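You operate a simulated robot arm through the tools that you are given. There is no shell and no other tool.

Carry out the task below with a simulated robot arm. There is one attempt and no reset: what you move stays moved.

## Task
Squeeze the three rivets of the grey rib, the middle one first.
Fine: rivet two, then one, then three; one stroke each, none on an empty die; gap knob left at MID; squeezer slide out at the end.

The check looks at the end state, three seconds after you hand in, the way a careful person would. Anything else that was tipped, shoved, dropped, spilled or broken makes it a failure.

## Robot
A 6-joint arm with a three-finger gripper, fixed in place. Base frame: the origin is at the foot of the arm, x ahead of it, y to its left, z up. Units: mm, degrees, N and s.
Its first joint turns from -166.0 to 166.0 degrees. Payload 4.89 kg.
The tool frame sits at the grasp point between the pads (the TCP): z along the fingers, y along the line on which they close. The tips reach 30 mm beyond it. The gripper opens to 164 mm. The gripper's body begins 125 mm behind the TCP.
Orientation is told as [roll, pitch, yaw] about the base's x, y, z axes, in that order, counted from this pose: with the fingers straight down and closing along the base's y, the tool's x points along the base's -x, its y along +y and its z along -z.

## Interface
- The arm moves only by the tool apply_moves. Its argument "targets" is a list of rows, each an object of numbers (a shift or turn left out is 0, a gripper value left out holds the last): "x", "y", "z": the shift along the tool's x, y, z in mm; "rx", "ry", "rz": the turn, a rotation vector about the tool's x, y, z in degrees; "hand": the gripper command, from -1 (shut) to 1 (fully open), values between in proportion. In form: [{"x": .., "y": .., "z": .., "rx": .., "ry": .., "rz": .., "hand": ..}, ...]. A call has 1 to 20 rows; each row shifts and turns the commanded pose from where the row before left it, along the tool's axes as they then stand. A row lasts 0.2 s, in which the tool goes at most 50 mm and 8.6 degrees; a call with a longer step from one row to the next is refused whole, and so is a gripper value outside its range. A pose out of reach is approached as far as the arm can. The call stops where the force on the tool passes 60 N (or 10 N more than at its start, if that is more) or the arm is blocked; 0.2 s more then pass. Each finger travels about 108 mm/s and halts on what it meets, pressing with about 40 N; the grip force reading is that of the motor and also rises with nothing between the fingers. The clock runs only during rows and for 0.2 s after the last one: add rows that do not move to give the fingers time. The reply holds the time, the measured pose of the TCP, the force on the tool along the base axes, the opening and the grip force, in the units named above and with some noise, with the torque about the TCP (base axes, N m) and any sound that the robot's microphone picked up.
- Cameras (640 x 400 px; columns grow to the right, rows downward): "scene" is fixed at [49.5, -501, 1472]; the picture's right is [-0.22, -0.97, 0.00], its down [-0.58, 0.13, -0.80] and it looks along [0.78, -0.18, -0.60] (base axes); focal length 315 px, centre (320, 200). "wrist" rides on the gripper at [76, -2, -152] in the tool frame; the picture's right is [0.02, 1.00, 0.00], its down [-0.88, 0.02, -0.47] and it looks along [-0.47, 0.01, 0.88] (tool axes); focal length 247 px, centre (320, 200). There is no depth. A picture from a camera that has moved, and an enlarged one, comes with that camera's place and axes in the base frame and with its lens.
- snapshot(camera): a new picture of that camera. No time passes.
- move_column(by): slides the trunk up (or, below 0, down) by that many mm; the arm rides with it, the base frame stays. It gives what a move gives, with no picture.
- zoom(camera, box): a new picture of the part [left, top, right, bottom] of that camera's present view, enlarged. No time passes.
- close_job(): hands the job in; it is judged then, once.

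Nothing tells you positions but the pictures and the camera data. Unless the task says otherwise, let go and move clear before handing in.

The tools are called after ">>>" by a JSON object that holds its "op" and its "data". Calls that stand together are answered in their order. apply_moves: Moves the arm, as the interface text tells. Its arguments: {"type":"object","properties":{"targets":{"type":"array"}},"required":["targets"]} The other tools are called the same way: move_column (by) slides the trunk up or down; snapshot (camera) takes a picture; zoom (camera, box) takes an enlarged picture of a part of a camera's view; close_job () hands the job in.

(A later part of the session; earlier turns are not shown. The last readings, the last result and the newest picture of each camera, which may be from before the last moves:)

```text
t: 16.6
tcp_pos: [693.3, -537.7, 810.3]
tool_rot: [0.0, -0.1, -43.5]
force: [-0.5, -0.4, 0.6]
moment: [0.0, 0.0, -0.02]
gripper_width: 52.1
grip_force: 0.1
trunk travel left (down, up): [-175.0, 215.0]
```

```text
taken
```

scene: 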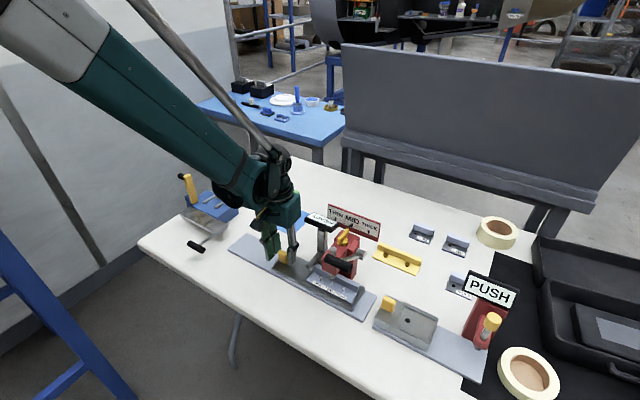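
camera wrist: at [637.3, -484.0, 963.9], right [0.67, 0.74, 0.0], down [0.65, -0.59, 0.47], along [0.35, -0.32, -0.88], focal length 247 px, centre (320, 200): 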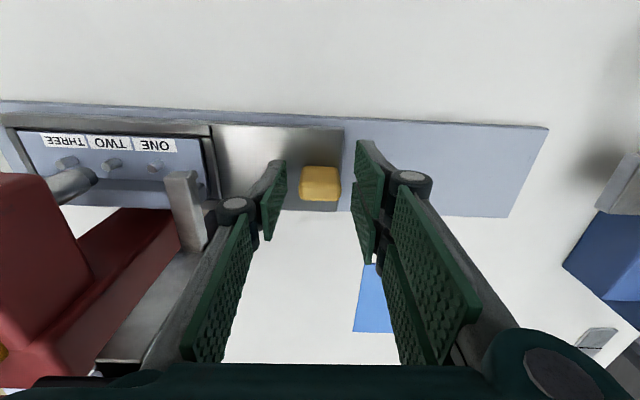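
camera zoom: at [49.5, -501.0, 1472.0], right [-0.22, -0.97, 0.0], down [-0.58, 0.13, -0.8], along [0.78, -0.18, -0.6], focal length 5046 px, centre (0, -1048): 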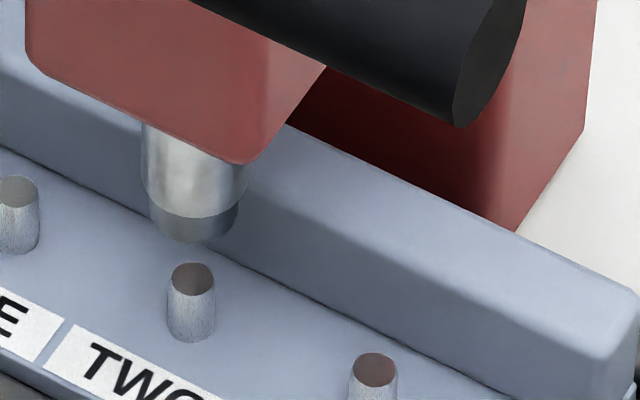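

Rivet TWO now lies on the ram's axis in the scene view. I'll lift off the knob, back the hand out to the front of the table, tilt it, and look straight at the ram from the front to confirm.

>>> {"op": "apply_moves", "data": {"targets": [{"z": -30}, {"z": -30, "rz": 1.5}, {"x": 37.5}, {"x": 37.5}, {"x": 37.5}, {"x": 37.5}, {"ry": -8}, {"ry": -8}, {"ry": -8}, {"ry": -8}, {"ry": -8}, {"x": 0}]}}

>>> {"op": "snapshot", "data": {"camera": "scene"}}

>>> {"op": "snapshot", "data": {"camera": "wrist"}}

```text
t: 19.2
tcp_pos: [592.0, -431.9, 881.0]
tool_rot: [0.0, -39.8, -45.0]
force: [0.3, 1.0, -0.9]
moment: [0.01, -0.02, 0.0]
gripper_width: 52.1
grip_force: 0.1
out of reach, approached as far as the arm can: row 11
trunk travel left (down, up): [-175.0, 215.0]
```

```text
taken
```

scene: 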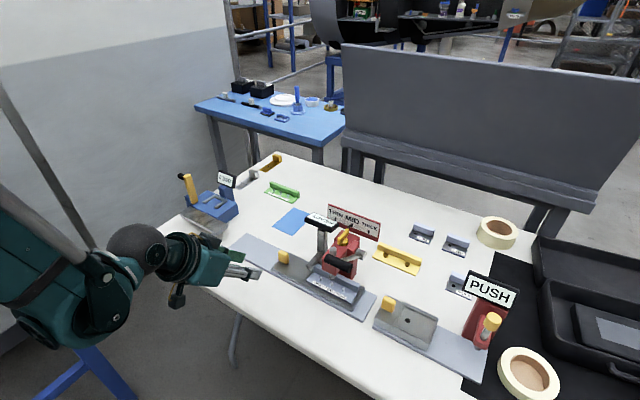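

```text
taken
camera wrist: at [480.0, -322.3, 949.7], right [0.7, 0.72, -0.01], down [0.28, -0.25, 0.93], along [0.66, -0.65, -0.37], focal length 247 px, centre (320, 200)
```

wrist: 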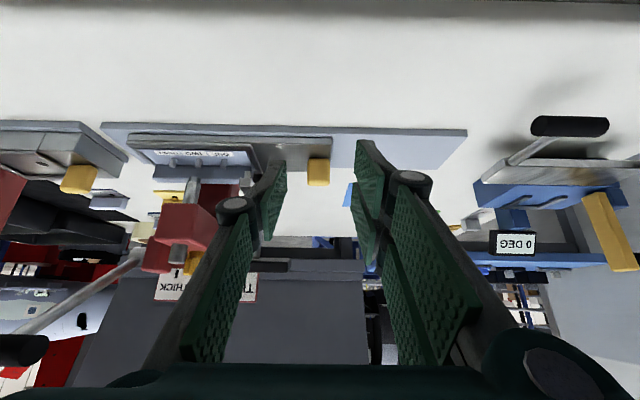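

The view from the front-left shows the ram and rib (upside down). Zooming on them.

>>> {"op": "zoom", "data": {"camera": "wrist", "box": [120, 120, 280, 220]}}

```text
4.00 times, centred on (200, 170) of wrist
camera zoom: at [480.0, -322.3, 949.7], right [0.7, 0.72, -0.01], down [0.28, -0.25, 0.93], along [0.66, -0.65, -0.37], focal length 988 px, centre (800, 320)
```

zoom: 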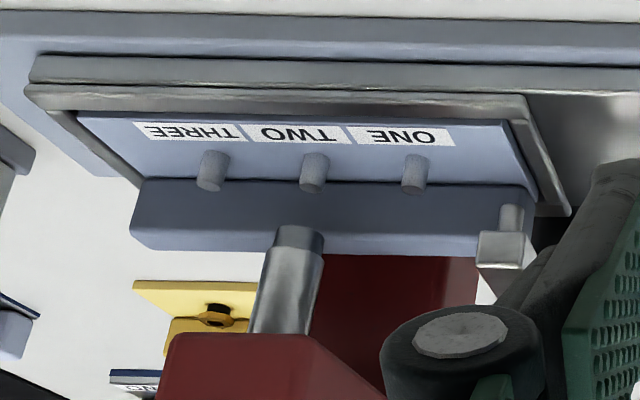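

The ram and rivet TWO look nearly in line. I'll slide the hand along the rail direction to stand directly in front of the ram for a head-on check.

>>> {"op": "apply_moves", "data": {"targets": [{"y": -42}, {"y": -42}, {"y": -42}, {"y": -40}, {"x": 0, "hand": 0.4}, {"x": 0}, {"x": 0}]}}

>>> {"op": "snapshot", "data": {"camera": "wrist"}}

>>> {"op": "zoom", "data": {"camera": "wrist", "box": [260, 120, 380, 220]}}

>>> {"op": "snapshot", "data": {"camera": "scene"}}

```text
t: 20.8
tcp_pos: [476.6, -552.1, 882.7]
tool_rot: [-0.1, -40.0, -44.9]
force: [1.0, -1.0, -0.1]
moment: [0.01, -0.04, 0.01]
gripper_width: 114.8
grip_force: 0.0
out of reach, approached as far as the arm can: row 1
trunk travel left (down, up): [-175.0, 215.0]
```

```text
taken
camera wrist: at [364.1, -441.3, 952.2], right [0.69, 0.72, -0.01], down [0.28, -0.25, 0.93], along [0.66, -0.65, -0.37], focal length 247 px, centre (320, 200)
```

wrist: 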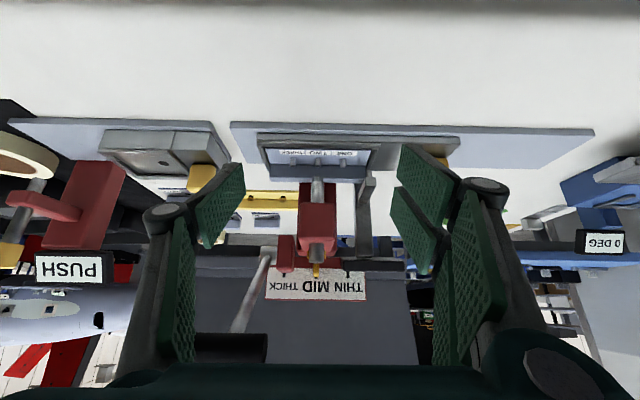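

```text
4.00 times, centred on (320, 170) of wrist
camera zoom: at [364.1, -441.3, 952.2], right [0.69, 0.72, -0.01], down [0.28, -0.25, 0.93], along [0.66, -0.65, -0.37], focal length 988 px, centre (320, 320)
```

zoom: 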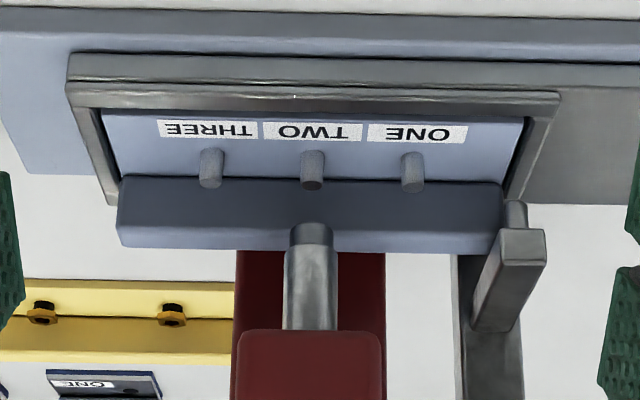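

```text
taken
```

scene: 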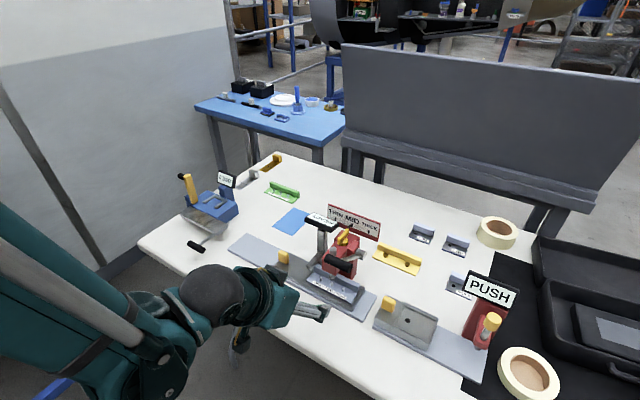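

This head-on view shows ram and rivet TWO practically in line. One more tight zoom to quantify.

>>> {"op": "zoom", "data": {"camera": "wrist", "box": [300, 145, 340, 205]}}

```text
6.67 times, centred on (320, 175) of wrist
camera zoom: at [364.1, -441.3, 952.2], right [0.69, 0.72, -0.01], down [0.28, -0.25, 0.93], along [0.66, -0.65, -0.37], focal length 1646 px, centre (320, 367)
```

zoom: 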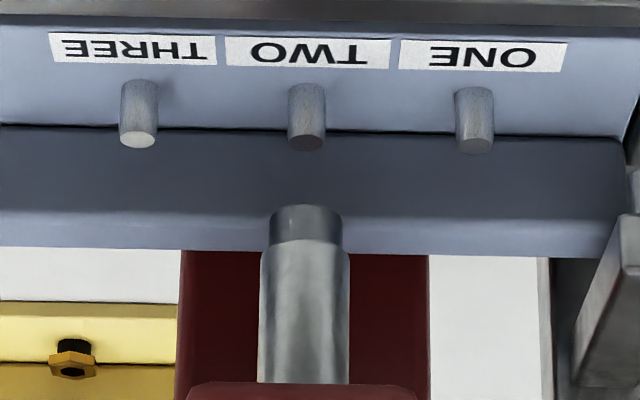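

Alignment is within about 0.3 mm. Now I'll close the fingers, rise, bring the tool vertical and hover above the lever handle.

>>> {"op": "apply_moves", "data": {"targets": [{"hand": -1}, {"x": 0}, {"x": 0}, {"x": -28.9, "z": -34.5}, {"x": -28.9, "z": -34.5}, {"x": -28.9, "z": -34.5}, {"x": -28.9, "z": -34.5}, {"ry": 8}, {"ry": 8}, {"ry": 8}, {"ry": 8}, {"ry": 8}, {"x": -12, "y": -17.5}, {"x": -12, "y": -17.5}, {"x": -12, "y": -17.5}, {"x": -11.2, "y": -16.8}, {"x": 0}]}}

>>> {"op": "snapshot", "data": {"camera": "wrist"}}

>>> {"op": "zoom", "data": {"camera": "scene", "box": [250, 100, 450, 300]}}

```text
t: 24.4
tcp_pos: [460.6, -635.4, 1064.3]
tool_rot: [0.0, 0.0, -45.0]
force: [-0.2, -1.1, 0.0]
moment: [0.02, -0.01, 0.0]
gripper_width: 0.0
grip_force: 40.2
trunk travel left (down, up): [-175.0, 215.0]
```

```text
taken
camera wrist: at [405.3, -581.8, 1216.6], right [0.69, 0.72, 0.0], down [0.64, -0.61, 0.47], along [0.34, -0.33, -0.88], focal length 247 px, centre (320, 200)
```

wrist: 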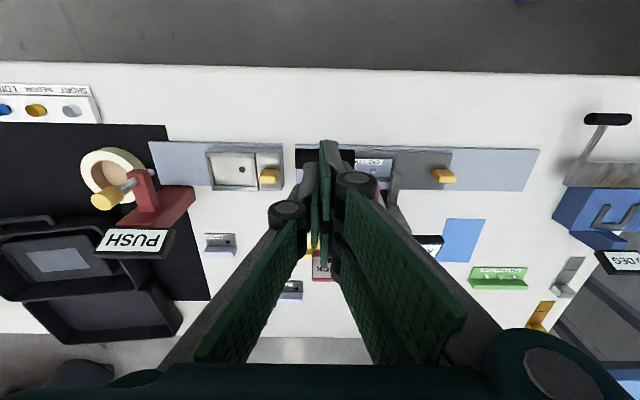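

```text
2.00 times, centred on (350, 200) of scene
camera zoom: at [49.5, -501.0, 1472.0], right [-0.22, -0.97, 0.0], down [-0.58, 0.13, -0.8], along [0.78, -0.18, -0.6], focal length 631 px, centre (260, 200)
```

zoom: 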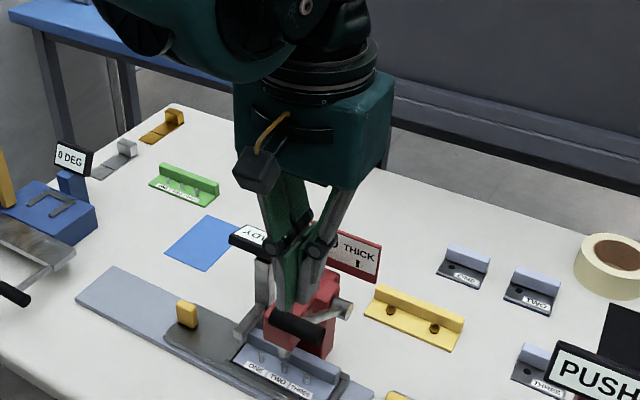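

Fingers are closed above the handle. Let me zoom to check how the tips sit over it.

>>> {"op": "zoom", "data": {"camera": "wrist", "box": [270, 120, 390, 220]}}

>>> {"op": "zoom", "data": {"camera": "scene", "box": [310, 215, 380, 275]}}

```text
4.00 times, centred on (330, 170) of wrist
camera zoom: at [405.3, -581.8, 1216.6], right [0.69, 0.72, 0.0], down [0.64, -0.61, 0.47], along [0.34, -0.33, -0.88], focal length 988 px, centre (280, 320)
```

zoom: 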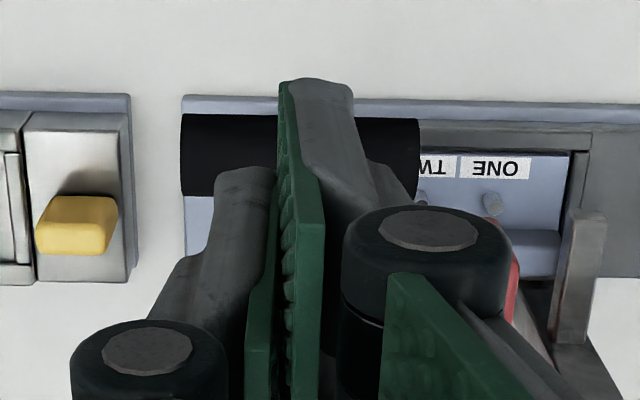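

```text
6.67 times, centred on (345, 245) of scene
camera zoom: at [49.5, -501.0, 1472.0], right [-0.22, -0.97, 0.0], down [-0.58, 0.13, -0.8], along [0.78, -0.18, -0.6], focal length 2102 px, centre (153, -100)
```

zoom: 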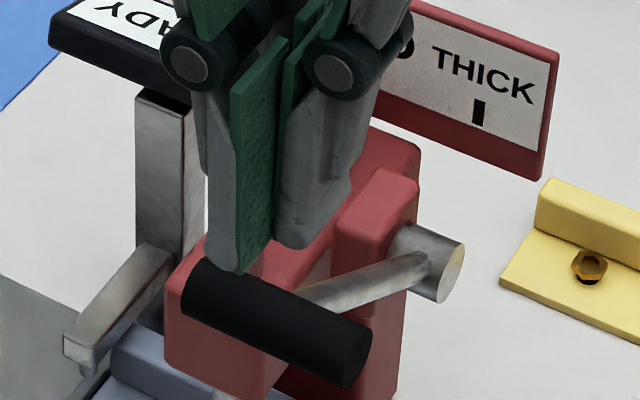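

The handle axis lies under the tips, centred about 4 mm to the tool's +y. I'll shift and come down to just touch the handle.

>>> {"op": "apply_moves", "data": {"targets": [{"y": 4, "z": 14}, {"z": 12}, {"z": 5}, {"z": 2}, {"x": 0}]}}

>>> {"op": "zoom", "data": {"camera": "scene", "box": [310, 215, 380, 275]}}

```text
t: 25.6
tcp_pos: [463.1, -629.8, 1030.8]
tool_rot: [0.0, 0.0, -44.9]
force: [-0.5, 0.2, -0.4]
moment: [0.03, 0.01, -0.01]
gripper_width: 0.1
grip_force: 40.0
trunk travel left (down, up): [-175.0, 215.0]
```

```text
6.67 times, centred on (345, 245) of scene
camera zoom: at [49.5, -501.0, 1472.0], right [-0.22, -0.97, 0.0], down [-0.58, 0.13, -0.8], along [0.78, -0.18, -0.6], focal length 2102 px, centre (153, -100)
```

zoom: 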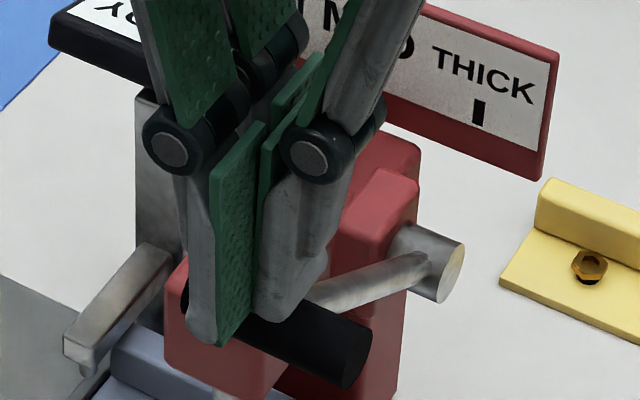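

No contact yet. Creeping down until the tips bear on the handle.

>>> {"op": "apply_moves", "data": {"targets": [{"z": 1.5}, {"z": 1.5}, {"x": 0}]}}

```text
t: 26.4
tcp_pos: [463.7, -630.2, 1026.6]
tool_rot: [0.0, 0.0, -45.0]
force: [-0.2, 0.5, 0.6]
moment: [0.03, -0.02, 0.0]
gripper_width: 0.1
grip_force: 39.9
trunk travel left (down, up): [-175.0, 215.0]
```

>>> {"op": "apply_moves", "data": {"targets": [{"z": 1.5}, {"z": 1.5}, {"z": 1.5}, {"x": 0}]}}

>>> {"op": "zoom", "data": {"camera": "scene", "box": [310, 215, 380, 275]}}

>>> {"op": "zoom", "data": {"camera": "wrist", "box": [270, 120, 390, 220]}}

```text
t: 27.4
tcp_pos: [463.8, -631.8, 1022.9]
tool_rot: [0.0, 0.0, -45.1]
force: [-0.1, -0.1, 0.2]
moment: [-0.01, 0.01, 0.0]
gripper_width: 0.0
grip_force: 39.9
trunk travel left (down, up): [-175.0, 215.0]
```

```text
6.67 times, centred on (345, 245) of scene
camera zoom: at [49.5, -501.0, 1472.0], right [-0.22, -0.97, 0.0], down [-0.58, 0.13, -0.8], along [0.78, -0.18, -0.6], focal length 2102 px, centre (153, -100)
```

zoom: 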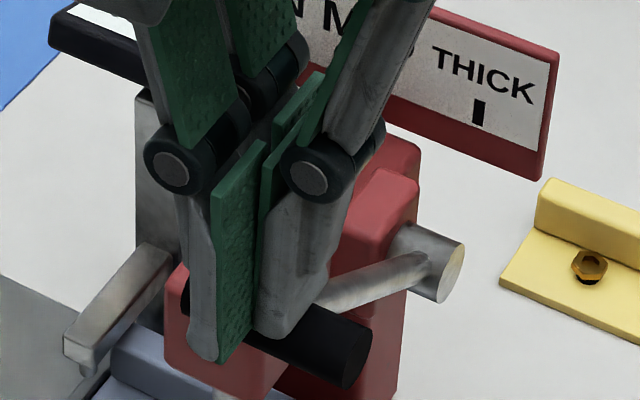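

```text
4.00 times, centred on (330, 170) of wrist
camera zoom: at [408.4, -577.9, 1176.7], right [0.69, 0.72, 0.0], down [0.64, -0.61, 0.47], along [0.34, -0.33, -0.88], focal length 988 px, centre (280, 320)
```

zoom: 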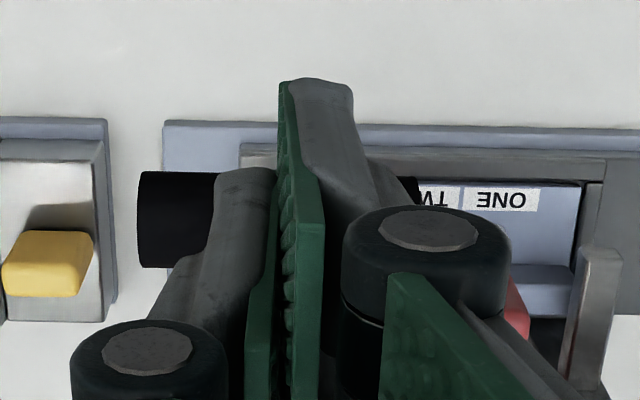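

>>> {"op": "apply_moves", "data": {"targets": [{"z": 1.5}, {"z": 1.5}, {"x": 0}]}}

```text
t: 28.2
tcp_pos: [462.6, -631.5, 1021.7]
tool_rot: [0.0, 0.0, -45.0]
force: [-0.8, -1.1, 0.1]
moment: [-0.02, 0.01, 0.03]
gripper_width: 0.1
grip_force: 40.3
trunk travel left (down, up): [-175.0, 215.0]
```

>>> {"op": "apply_moves", "data": {"targets": [{"z": 1.5}, {"z": 1.5}, {"x": 0}]}}

>>> {"op": "zoom", "data": {"camera": "scene", "box": [320, 240, 370, 280]}}

```text
t: 29.0
tcp_pos: [463.7, -630.1, 1018.0]
tool_rot: [0.0, 0.0, -45.0]
force: [-0.1, 0.0, -0.4]
moment: [0.0, 0.02, 0.02]
gripper_width: 0.2
grip_force: 40.0
trunk travel left (down, up): [-175.0, 215.0]
```

```text
10.00 times, centred on (345, 260) of scene
camera zoom: at [49.5, -501.0, 1472.0], right [-0.22, -0.97, 0.0], down [-0.58, 0.13, -0.8], along [0.78, -0.18, -0.6], focal length 3154 px, centre (70, -400)
```

zoom: 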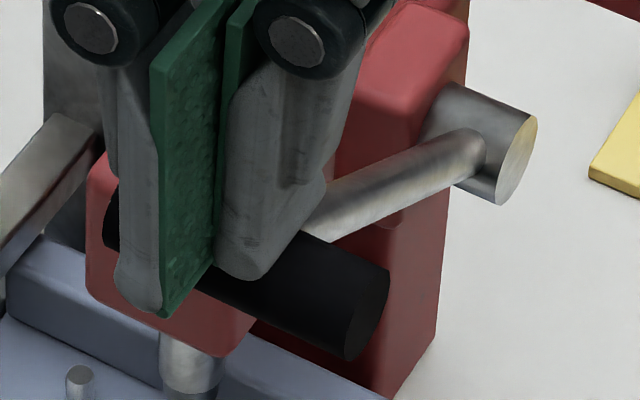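

Comparing views more carefully, the handle axis is a bit lower and further back than first estimated (z≈975, about 6 mm toward the table's back). I'll shift and continue to contact.

>>> {"op": "apply_moves", "data": {"targets": [{"x": -6}, {"z": 1.5}, {"z": 1.5}, {"x": 0}]}}

>>> {"op": "zoom", "data": {"camera": "scene", "box": [320, 240, 370, 280]}}

>>> {"op": "zoom", "data": {"camera": "wrist", "box": [270, 120, 390, 220]}}

```text
t: 30.0
tcp_pos: [467.6, -635.1, 1013.2]
tool_rot: [0.0, 0.0, -44.9]
force: [-0.2, -0.3, 0.1]
moment: [-0.01, -0.03, 0.02]
gripper_width: 5.7
grip_force: 45.7
trunk travel left (down, up): [-175.0, 215.0]
```

```text
10.00 times, centred on (345, 260) of scene
camera zoom: at [49.5, -501.0, 1472.0], right [-0.22, -0.97, 0.0], down [-0.58, 0.13, -0.8], along [0.78, -0.18, -0.6], focal length 3154 px, centre (70, -400)
```

zoom: 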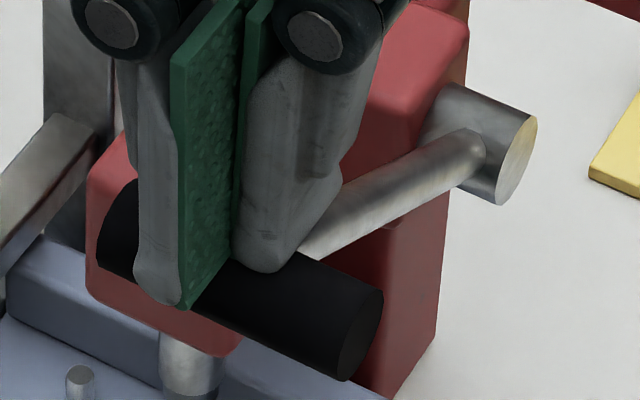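

```text
4.00 times, centred on (330, 170) of wrist
camera zoom: at [412.5, -581.8, 1167.1], right [0.69, 0.72, 0.0], down [0.64, -0.61, 0.47], along [0.34, -0.33, -0.88], focal length 988 px, centre (280, 320)
```

zoom: 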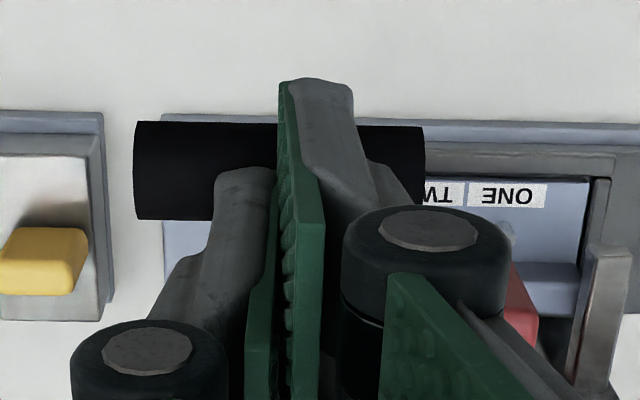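

The handle has just started to move and the fingers report 5.7 mm apart, so something may be wedging between the tips. I'll inspect closely before continuing.

>>> {"op": "zoom", "data": {"camera": "wrist", "box": [305, 130, 365, 230]}}

>>> {"op": "zoom", "data": {"camera": "scene", "box": [326, 244, 358, 274]}}

>>> {"op": "zoom", "data": {"camera": "scene", "box": [290, 195, 390, 300]}}

```text
4.00 times, centred on (335, 180) of wrist
camera zoom: at [412.5, -581.8, 1167.1], right [0.69, 0.72, 0.0], down [0.64, -0.61, 0.47], along [0.34, -0.33, -0.88], focal length 988 px, centre (260, 280)
```

zoom: 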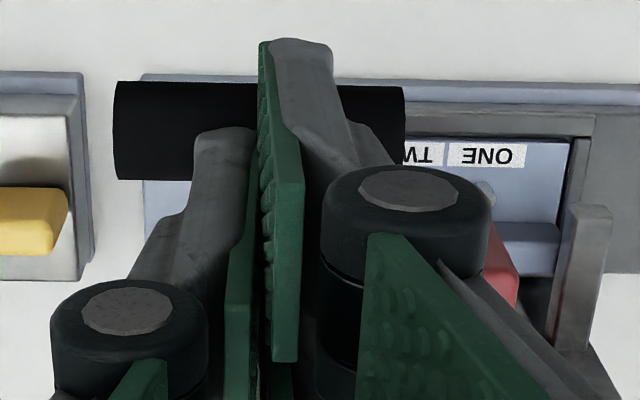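

```text
13.33 times, centred on (342, 259) of scene
camera zoom: at [49.5, -501.0, 1472.0], right [-0.22, -0.97, 0.0], down [-0.58, 0.13, -0.8], along [0.78, -0.18, -0.6], focal length 4205 px, centre (27, -587)
```

zoom: 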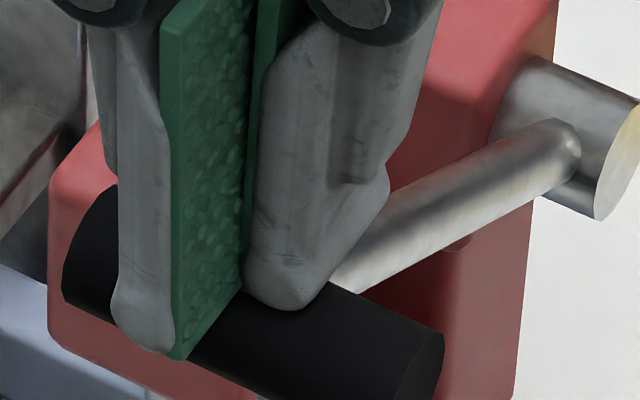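

```text
3.81 times, centred on (340, 248) of scene
camera zoom: at [49.5, -501.0, 1472.0], right [-0.22, -0.97, 0.0], down [-0.58, 0.13, -0.8], along [0.78, -0.18, -0.6], focal length 1201 px, centre (244, 19)
```

zoom: 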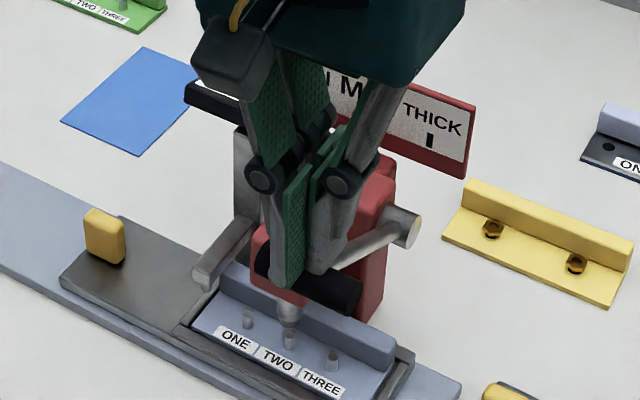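

Pushing right on the rod junction isn't clean. Better: open the fingers, straddle the two end faces of the 60 mm handle and grip it there, so I can move the lever both down and up. Opening and lifting a little first.

>>> {"op": "apply_moves", "data": {"targets": [{"z": -3}, {"z": -10, "hand": 0.1}, {"z": -8, "y": -0.6, "x": 4}, {"x": 0}, {"x": 0}]}}

>>> {"op": "zoom", "data": {"camera": "wrist", "box": [250, 110, 390, 220]}}

>>> {"op": "zoom", "data": {"camera": "scene", "box": [300, 220, 380, 280]}}

```text
t: 31.2
tcp_pos: [463.9, -631.6, 1035.4]
tool_rot: [0.0, 0.0, -45.0]
force: [0.3, 0.0, -0.5]
moment: [-0.07, -0.02, -0.01]
gripper_width: 90.3
grip_force: 0.0
trunk travel left (down, up): [-175.0, 215.0]
```

```text
3.64 times, centred on (320, 165) of wrist
camera zoom: at [408.3, -579.0, 1188.2], right [0.69, 0.72, 0.0], down [0.64, -0.61, 0.47], along [0.34, -0.33, -0.88], focal length 898 px, centre (320, 327)
```

zoom: 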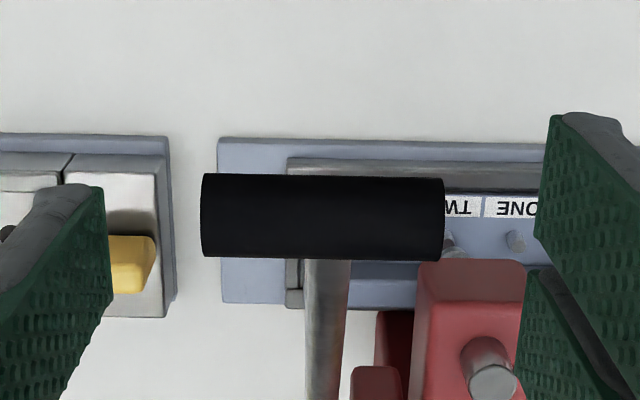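

```text
6.67 times, centred on (340, 250) of scene
camera zoom: at [49.5, -501.0, 1472.0], right [-0.22, -0.97, 0.0], down [-0.58, 0.13, -0.8], along [0.78, -0.18, -0.6], focal length 2102 px, centre (187, -133)
```

zoom: 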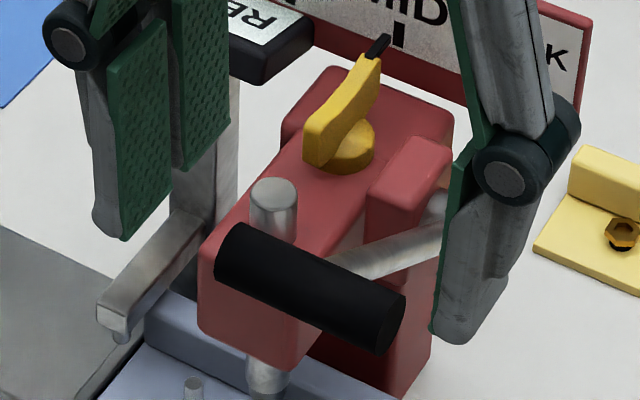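

The lever returned to its original position, so it has a light return spring; the rod meets the handle at its middle. I'll push with the fingers parted about 28 mm so both tips bear on the handle top either side of the rod, following the lever's arc.

>>> {"op": "apply_moves", "data": {"targets": [{"x": -3, "y": -0.4, "hand": -0.66}, {"x": 0}, {"x": 0}, {"z": 5}, {"z": 5}, {"x": 0}]}}

>>> {"op": "zoom", "data": {"camera": "wrist", "box": [250, 110, 390, 220]}}

>>> {"op": "zoom", "data": {"camera": "scene", "box": [300, 220, 380, 280]}}

```text
t: 32.6
tcp_pos: [467.0, -634.3, 1026.1]
tool_rot: [-0.1, 0.0, -44.9]
force: [-0.1, 0.0, -0.8]
moment: [0.02, -0.02, 0.01]
gripper_width: 27.8
grip_force: 0.0
trunk travel left (down, up): [-175.0, 215.0]
```

```text
3.64 times, centred on (320, 165) of wrist
camera zoom: at [411.5, -581.2, 1179.1], right [0.69, 0.72, 0.0], down [0.64, -0.61, 0.47], along [0.34, -0.33, -0.88], focal length 898 px, centre (320, 327)
```

zoom: 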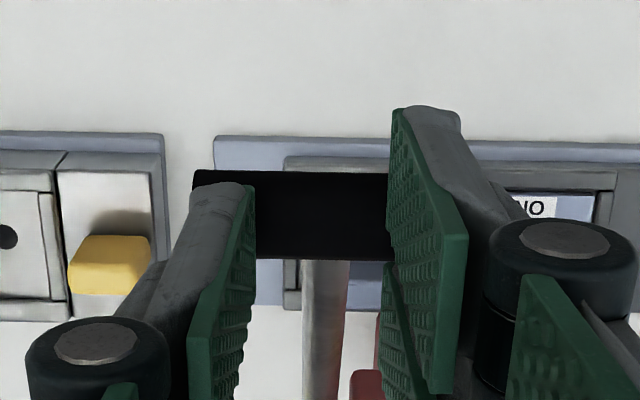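

```text
6.67 times, centred on (340, 250) of scene
camera zoom: at [49.5, -501.0, 1472.0], right [-0.22, -0.97, 0.0], down [-0.58, 0.13, -0.8], along [0.78, -0.18, -0.6], focal length 2102 px, centre (187, -133)
```

zoom: 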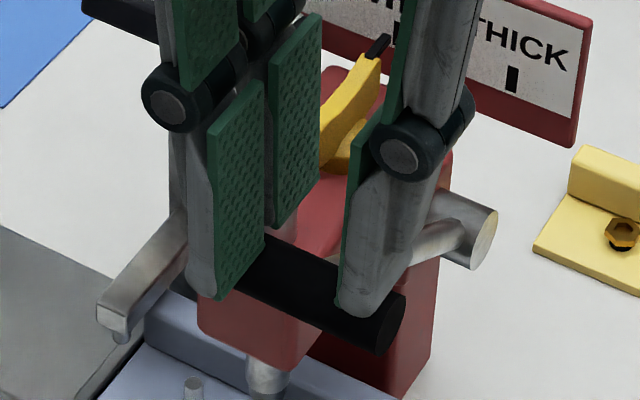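

Tips are set on both sides of the rod, just above the handle. Beginning the stroke along the arc.

>>> {"op": "apply_moves", "data": {"targets": [{"z": 3}, {"x": 4.0, "z": 6.1}, {"x": 3.2, "z": 5.7}, {"x": 3.0, "z": 5.8}, {"x": 2.8, "z": 6.0}, {"x": 2.4, "z": 6.0}, {"x": 0}]}}

>>> {"op": "zoom", "data": {"camera": "wrist", "box": [250, 110, 390, 220]}}

>>> {"op": "zoom", "data": {"camera": "scene", "box": [300, 230, 380, 290]}}

```text
t: 34.2
tcp_pos: [455.0, -624.4, 993.9]
tool_rot: [0.0, 0.0, -45.1]
force: [0.3, 2.9, 1.4]
moment: [0.02, 0.01, -0.02]
gripper_width: 27.7
grip_force: 0.1
trunk travel left (down, up): [-175.0, 215.0]
```

```text
3.64 times, centred on (320, 165) of wrist
camera zoom: at [399.5, -570.7, 1146.1], right [0.69, 0.72, 0.0], down [0.64, -0.61, 0.47], along [0.34, -0.33, -0.88], focal length 898 px, centre (320, 327)
```

zoom: 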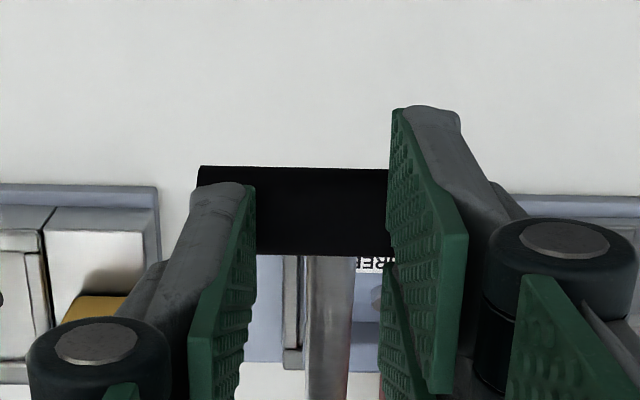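

```text
6.67 times, centred on (340, 260) of scene
camera zoom: at [49.5, -501.0, 1472.0], right [-0.22, -0.97, 0.0], down [-0.58, 0.13, -0.8], along [0.78, -0.18, -0.6], focal length 2102 px, centre (187, -200)
```

zoom: 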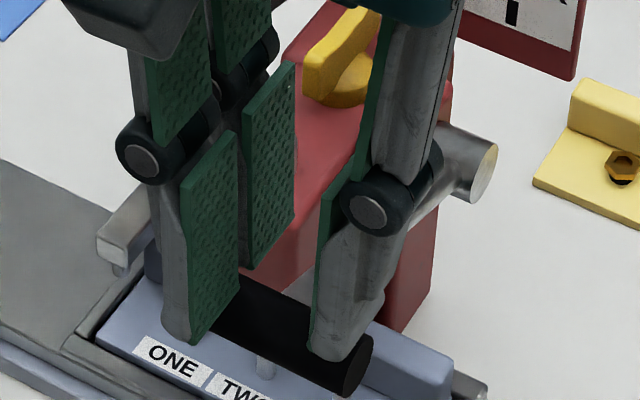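

The lever follows smoothly with only ~3 N. Continuing down the arc.

>>> {"op": "apply_moves", "data": {"targets": [{"x": 2.2, "z": 6.2}, {"x": 2.0, "z": 6.3}, {"x": 1.7, "z": 6.3}, {"x": 1.3, "z": 6.4}, {"x": 0}]}}

>>> {"op": "zoom", "data": {"camera": "wrist", "box": [250, 110, 390, 220]}}

>>> {"op": "zoom", "data": {"camera": "scene", "box": [300, 230, 380, 290]}}

```text
t: 35.4
tcp_pos: [451.9, -620.2, 966.6]
tool_rot: [0.0, 0.0, -45.0]
force: [0.5, -0.5, -0.3]
moment: [-0.01, -0.03, 0.0]
gripper_width: 27.6
grip_force: 0.1
trunk travel left (down, up): [-175.0, 215.0]
```

```text
3.64 times, centred on (320, 165) of wrist
camera zoom: at [396.1, -566.0, 1120.1], right [0.69, 0.72, 0.0], down [0.64, -0.61, 0.47], along [0.34, -0.33, -0.88], focal length 898 px, centre (320, 327)
```

zoom: 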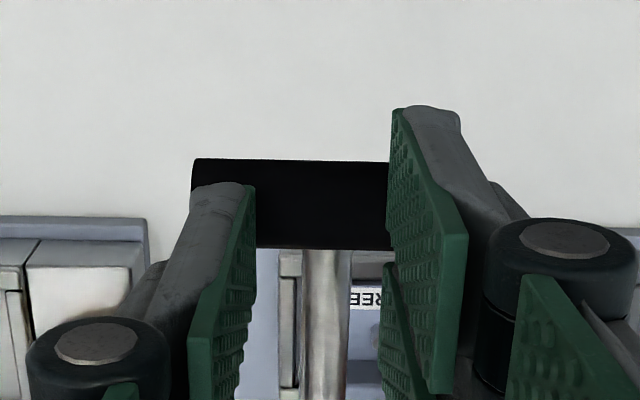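

```text
6.67 times, centred on (340, 260) of scene
camera zoom: at [49.5, -501.0, 1472.0], right [-0.22, -0.97, 0.0], down [-0.58, 0.13, -0.8], along [0.78, -0.18, -0.6], focal length 2102 px, centre (187, -200)
```

zoom: 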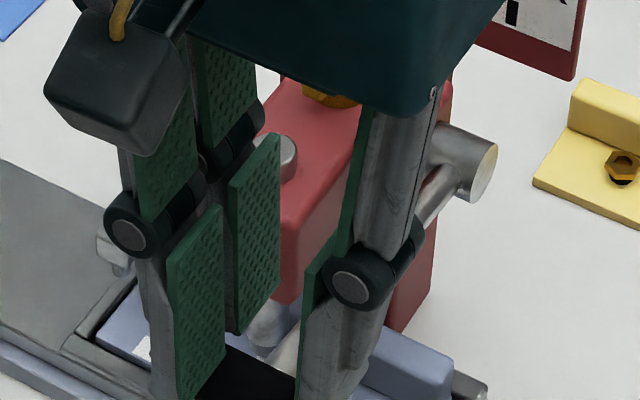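

The handle drifts slightly forward relative to the tips, so I'll add a small forward correction and continue.

>>> {"op": "apply_moves", "data": {"targets": [{"x": 2.4, "z": 6.4}, {"x": 1.9, "z": 6.5}, {"x": 0.8, "z": 6.5}, {"x": 0}]}}

>>> {"op": "zoom", "data": {"camera": "wrist", "box": [250, 110, 390, 220]}}

>>> {"op": "zoom", "data": {"camera": "scene", "box": [300, 230, 380, 290]}}

```text
t: 36.4
tcp_pos: [446.4, -614.3, 949.4]
tool_rot: [0.0, 0.0, -44.9]
force: [-0.6, 0.7, 0.4]
moment: [0.04, 0.05, -0.01]
gripper_width: 27.9
grip_force: 0.1
trunk travel left (down, up): [-175.0, 215.0]
```

```text
3.64 times, centred on (320, 165) of wrist
camera zoom: at [391.0, -561.4, 1100.9], right [0.69, 0.72, 0.0], down [0.64, -0.61, 0.47], along [0.34, -0.33, -0.88], focal length 898 px, centre (320, 327)
```

zoom: 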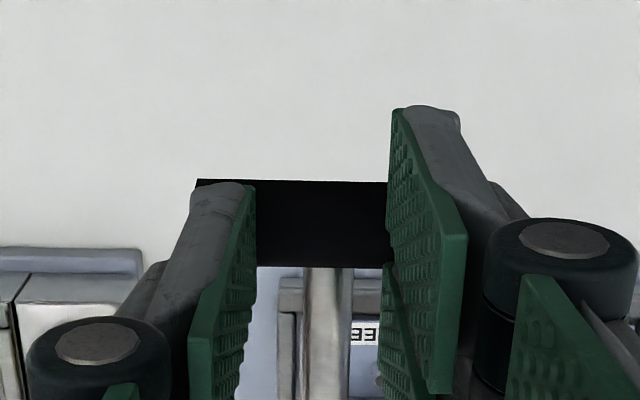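

```text
6.67 times, centred on (340, 260) of scene
camera zoom: at [49.5, -501.0, 1472.0], right [-0.22, -0.97, 0.0], down [-0.58, 0.13, -0.8], along [0.78, -0.18, -0.6], focal length 2102 px, centre (187, -200)
```

zoom: 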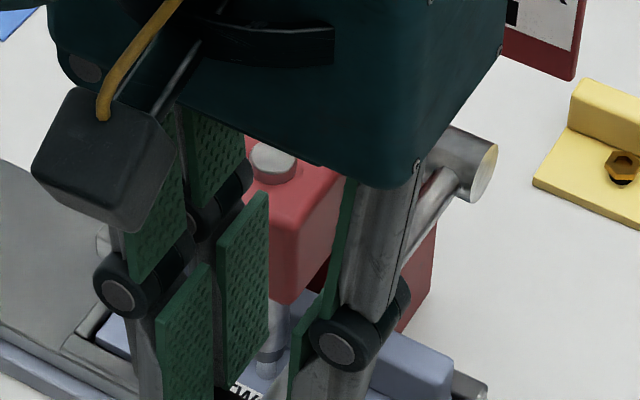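

>>> {"op": "zoom", "data": {"camera": "scene", "box": [322, 268, 352, 292]}}

>>> {"op": "zoom", "data": {"camera": "scene", "box": [290, 200, 390, 300]}}

```text
16.00 times, centred on (337, 280) of scene
camera zoom: at [49.5, -501.0, 1472.0], right [-0.22, -0.97, 0.0], down [-0.58, 0.13, -0.8], along [0.78, -0.18, -0.6], focal length 5046 px, centre (48, -1080)
```

zoom: 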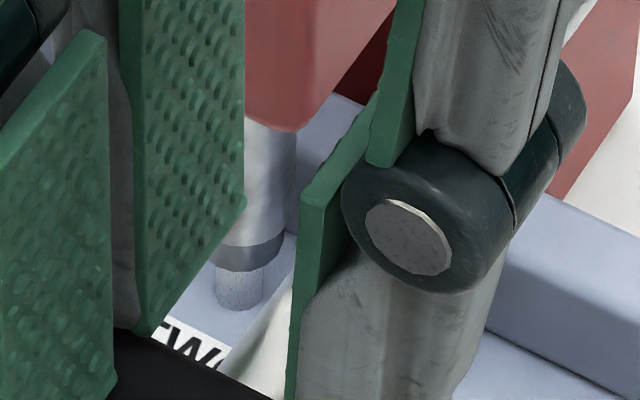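

```text
4.00 times, centred on (340, 250) of scene
camera zoom: at [49.5, -501.0, 1472.0], right [-0.22, -0.97, 0.0], down [-0.58, 0.13, -0.8], along [0.78, -0.18, -0.6], focal length 1261 px, centre (240, 0)
```

zoom: 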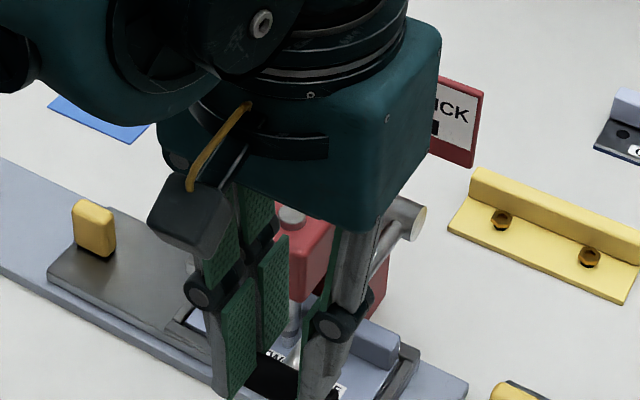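

The ram has come down right onto rivet TWO, aligned. Now the working part of the stroke, in small steps watching force.

>>> {"op": "apply_moves", "data": {"targets": [{"x": -2, "z": 4}, {"z": 5}, {"z": 5}, {"x": 0}]}}

>>> {"op": "zoom", "data": {"camera": "scene", "box": [322, 268, 352, 292]}}

>>> {"op": "zoom", "data": {"camera": "wrist", "box": [250, 110, 390, 220]}}

```text
t: 37.4
tcp_pos: [447.3, -616.8, 933.1]
tool_rot: [0.0, 0.0, -45.0]
force: [0.7, -0.9, 0.8]
moment: [-0.02, -0.02, -0.01]
gripper_width: 27.6
grip_force: 0.1
trunk travel left (down, up): [-175.0, 215.0]
```

```text
16.00 times, centred on (337, 280) of scene
camera zoom: at [49.5, -501.0, 1472.0], right [-0.22, -0.97, 0.0], down [-0.58, 0.13, -0.8], along [0.78, -0.18, -0.6], focal length 5046 px, centre (48, -1080)
```

zoom: 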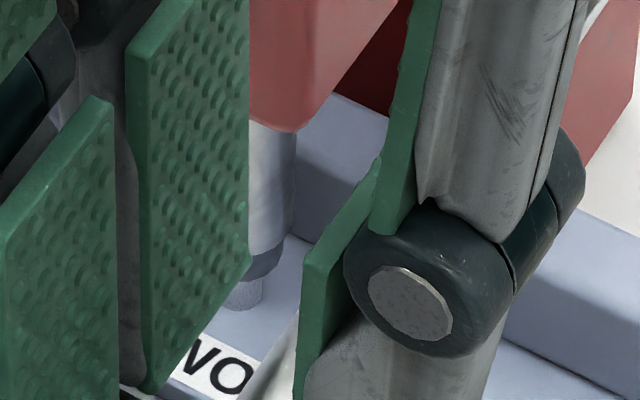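

```text
3.64 times, centred on (320, 165) of wrist
camera zoom: at [392.2, -562.6, 1086.8], right [0.69, 0.72, 0.0], down [0.64, -0.61, 0.47], along [0.34, -0.33, -0.88], focal length 898 px, centre (320, 327)
```

zoom: 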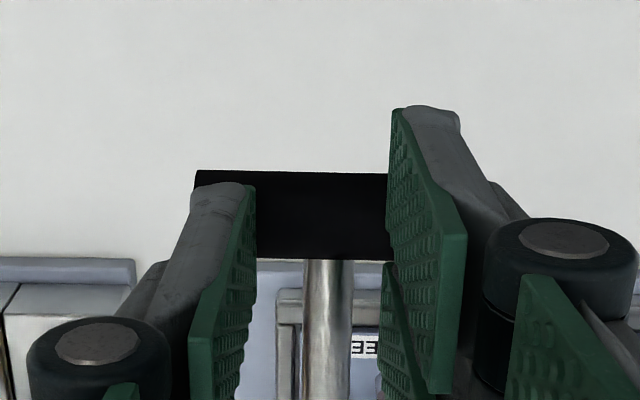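

Ram is pressing onto the rivet; no notable force yet. Continue gently to the bottom stop.

>>> {"op": "apply_moves", "data": {"targets": [{"z": 4}, {"z": 4, "x": -0.3}, {"z": 4, "x": -0.3}, {"x": 0}]}}

>>> {"op": "zoom", "data": {"camera": "scene", "box": [322, 268, 352, 292]}}

>>> {"op": "zoom", "data": {"camera": "wrist", "box": [250, 110, 390, 220]}}

```text
t: 38.4
tcp_pos: [447.1, -619.2, 922.7]
tool_rot: [0.0, 0.0, -45.1]
force: [-2.3, 1.5, 1.2]
moment: [-0.02, 0.1, 0.07]
gripper_width: 26.8
grip_force: 0.1
trunk travel left (down, up): [-175.0, 215.0]
```

```text
16.00 times, centred on (337, 280) of scene
camera zoom: at [49.5, -501.0, 1472.0], right [-0.22, -0.97, 0.0], down [-0.58, 0.13, -0.8], along [0.78, -0.18, -0.6], focal length 5046 px, centre (48, -1080)
```

zoom: 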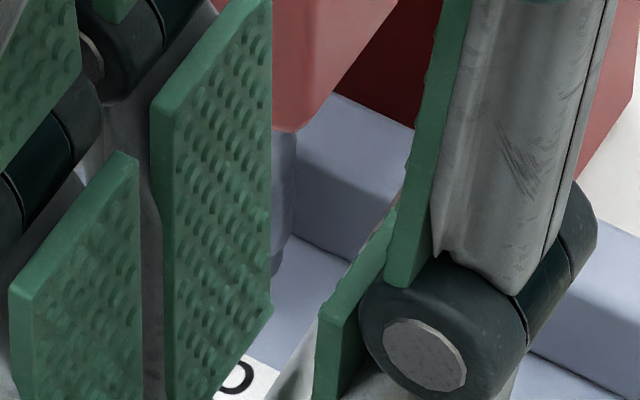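

```text
3.64 times, centred on (320, 165) of wrist
camera zoom: at [392.0, -565.3, 1075.9], right [0.69, 0.72, 0.0], down [0.64, -0.61, 0.47], along [0.34, -0.33, -0.88], focal length 898 px, centre (320, 327)
```

zoom: 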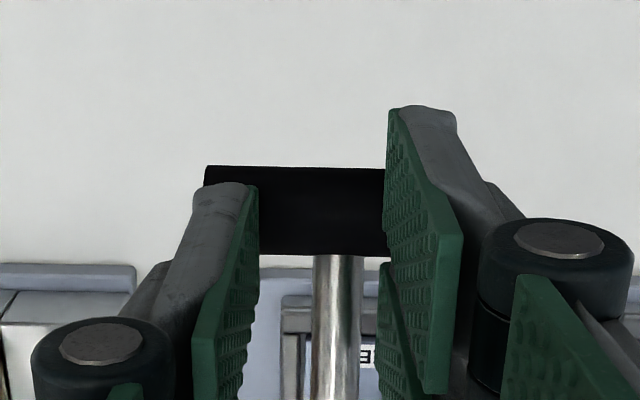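

>>> {"op": "apply_moves", "data": {"targets": [{"z": 3, "x": -0.4, "y": 1}, {"z": 3, "x": -0.4}, {"z": 3, "x": -0.4}, {"x": 0}]}}

>>> {"op": "zoom", "data": {"camera": "scene", "box": [300, 240, 380, 300]}}

>>> {"op": "snapshot", "data": {"camera": "wrist"}}

```text
t: 39.4
tcp_pos: [449.8, -617.6, 913.2]
tool_rot: [0.0, -0.1, -45.0]
force: [-0.7, -0.9, 1.6]
moment: [0.0, 0.0, -0.01]
gripper_width: 28.2
grip_force: 0.3
trunk travel left (down, up): [-175.0, 215.0]
```

```text
6.67 times, centred on (340, 270) of scene
camera zoom: at [49.5, -501.0, 1472.0], right [-0.22, -0.97, 0.0], down [-0.58, 0.13, -0.8], along [0.78, -0.18, -0.6], focal length 2102 px, centre (187, -267)
```

zoom: 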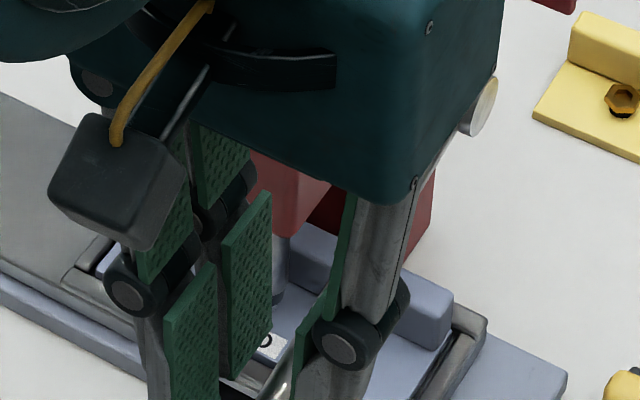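

```text
taken
camera wrist: at [394.3, -564.4, 1065.6], right [0.69, 0.72, 0.0], down [0.64, -0.61, 0.47], along [0.34, -0.33, -0.88], focal length 247 px, centre (320, 200)
```

wrist: 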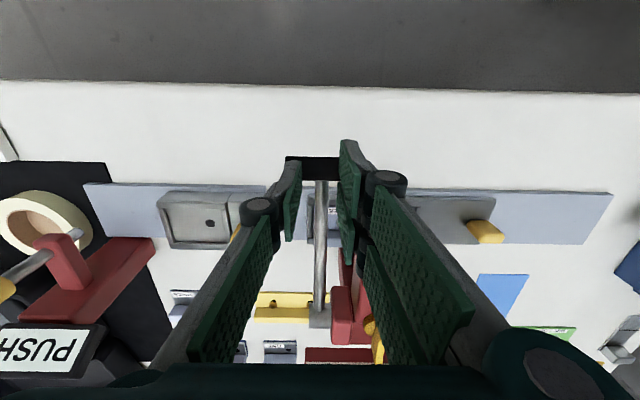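

>>> {"op": "zoom", "data": {"camera": "wrist", "box": [250, 110, 390, 220]}}

>>> {"op": "zoom", "data": {"camera": "scene", "box": [326, 268, 346, 292]}}

```text
3.64 times, centred on (320, 165) of wrist
camera zoom: at [394.3, -564.4, 1065.6], right [0.69, 0.72, 0.0], down [0.64, -0.61, 0.47], along [0.34, -0.33, -0.88], focal length 898 px, centre (320, 327)
```

zoom: 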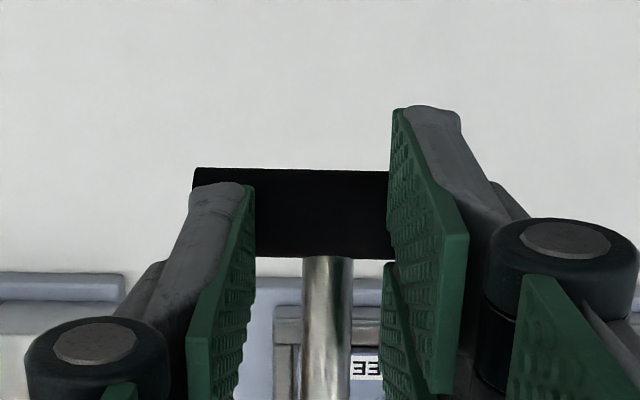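

```text
16.00 times, centred on (336, 280) of scene
camera zoom: at [49.5, -501.0, 1472.0], right [-0.22, -0.97, 0.0], down [-0.58, 0.13, -0.8], along [0.78, -0.18, -0.6], focal length 5046 px, centre (64, -1080)
```

zoom: 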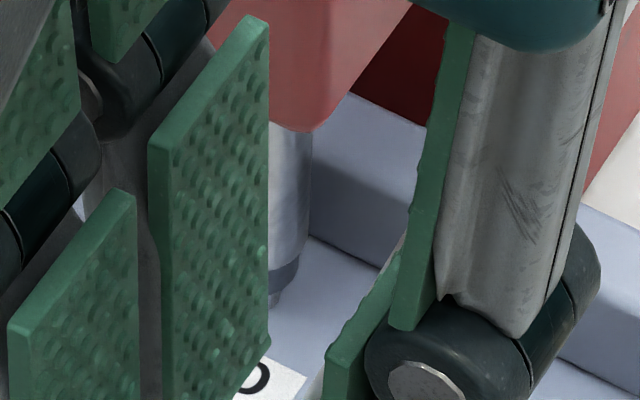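

>>> {"op": "apply_moves", "data": {"targets": [{"z": 3, "x": -0.6}, {"z": 3, "x": -0.6}, {"z": 3, "x": -0.7}, {"x": 0}]}}

>>> {"op": "zoom", "data": {"camera": "wrist", "box": [250, 110, 390, 220]}}

>>> {"op": "zoom", "data": {"camera": "scene", "box": [326, 268, 346, 292]}}

```text
t: 40.4
tcp_pos: [451.3, -620.0, 903.7]
tool_rot: [0.0, 0.0, -45.1]
force: [0.5, -0.8, 1.0]
moment: [-0.04, -0.02, 0.03]
gripper_width: 27.8
grip_force: 0.1
trunk travel left (down, up): [-175.0, 215.0]
```

```text
3.64 times, centred on (320, 165) of wrist
camera zoom: at [396.0, -565.8, 1056.9], right [0.69, 0.72, 0.0], down [0.64, -0.61, 0.47], along [0.34, -0.33, -0.88], focal length 898 px, centre (320, 327)
```

zoom: 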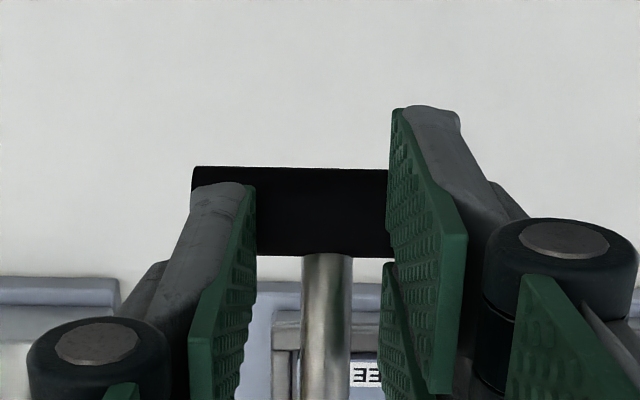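

```text
16.00 times, centred on (336, 280) of scene
camera zoom: at [49.5, -501.0, 1472.0], right [-0.22, -0.97, 0.0], down [-0.58, 0.13, -0.8], along [0.78, -0.18, -0.6], focal length 5046 px, centre (64, -1080)
```

zoom: 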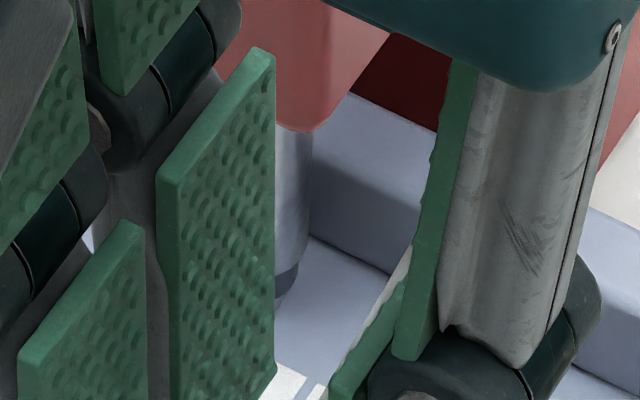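

>>> {"op": "apply_moves", "data": {"targets": [{"z": 3, "x": -0.8}, {"z": 3, "x": -0.8}, {"z": 3, "x": -0.9}, {"x": 0}]}}

>>> {"op": "zoom", "data": {"camera": "wrist", "box": [250, 110, 390, 220]}}

>>> {"op": "zoom", "data": {"camera": "scene", "box": [326, 268, 346, 292]}}

```text
t: 41.4
tcp_pos: [453.8, -620.0, 895.1]
tool_rot: [0.0, 0.0, -45.0]
force: [-0.1, 0.3, 2.2]
moment: [-0.01, 0.03, 0.01]
gripper_width: 27.8
grip_force: 0.1
trunk travel left (down, up): [-175.0, 215.0]
```

```text
3.64 times, centred on (320, 165) of wrist
camera zoom: at [398.1, -567.4, 1047.7], right [0.69, 0.72, 0.0], down [0.64, -0.61, 0.47], along [0.34, -0.33, -0.88], focal length 898 px, centre (320, 327)
```

zoom: 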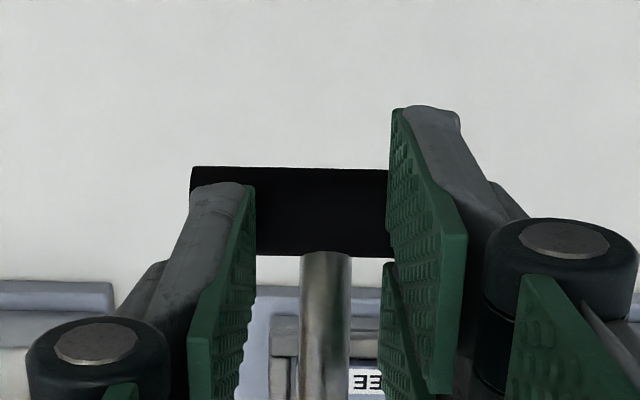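

```text
16.00 times, centred on (336, 280) of scene
camera zoom: at [49.5, -501.0, 1472.0], right [-0.22, -0.97, 0.0], down [-0.58, 0.13, -0.8], along [0.78, -0.18, -0.6], focal length 5046 px, centre (64, -1080)
```

zoom: 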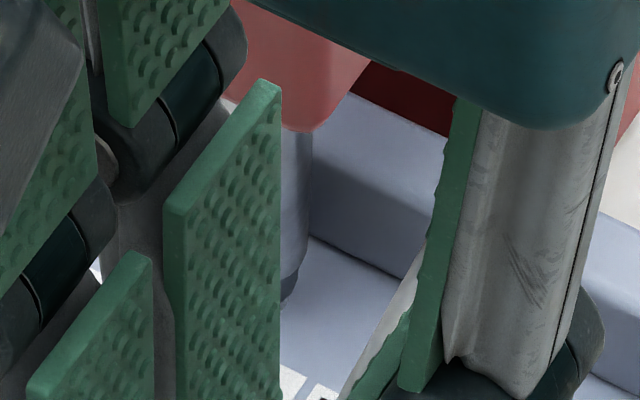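

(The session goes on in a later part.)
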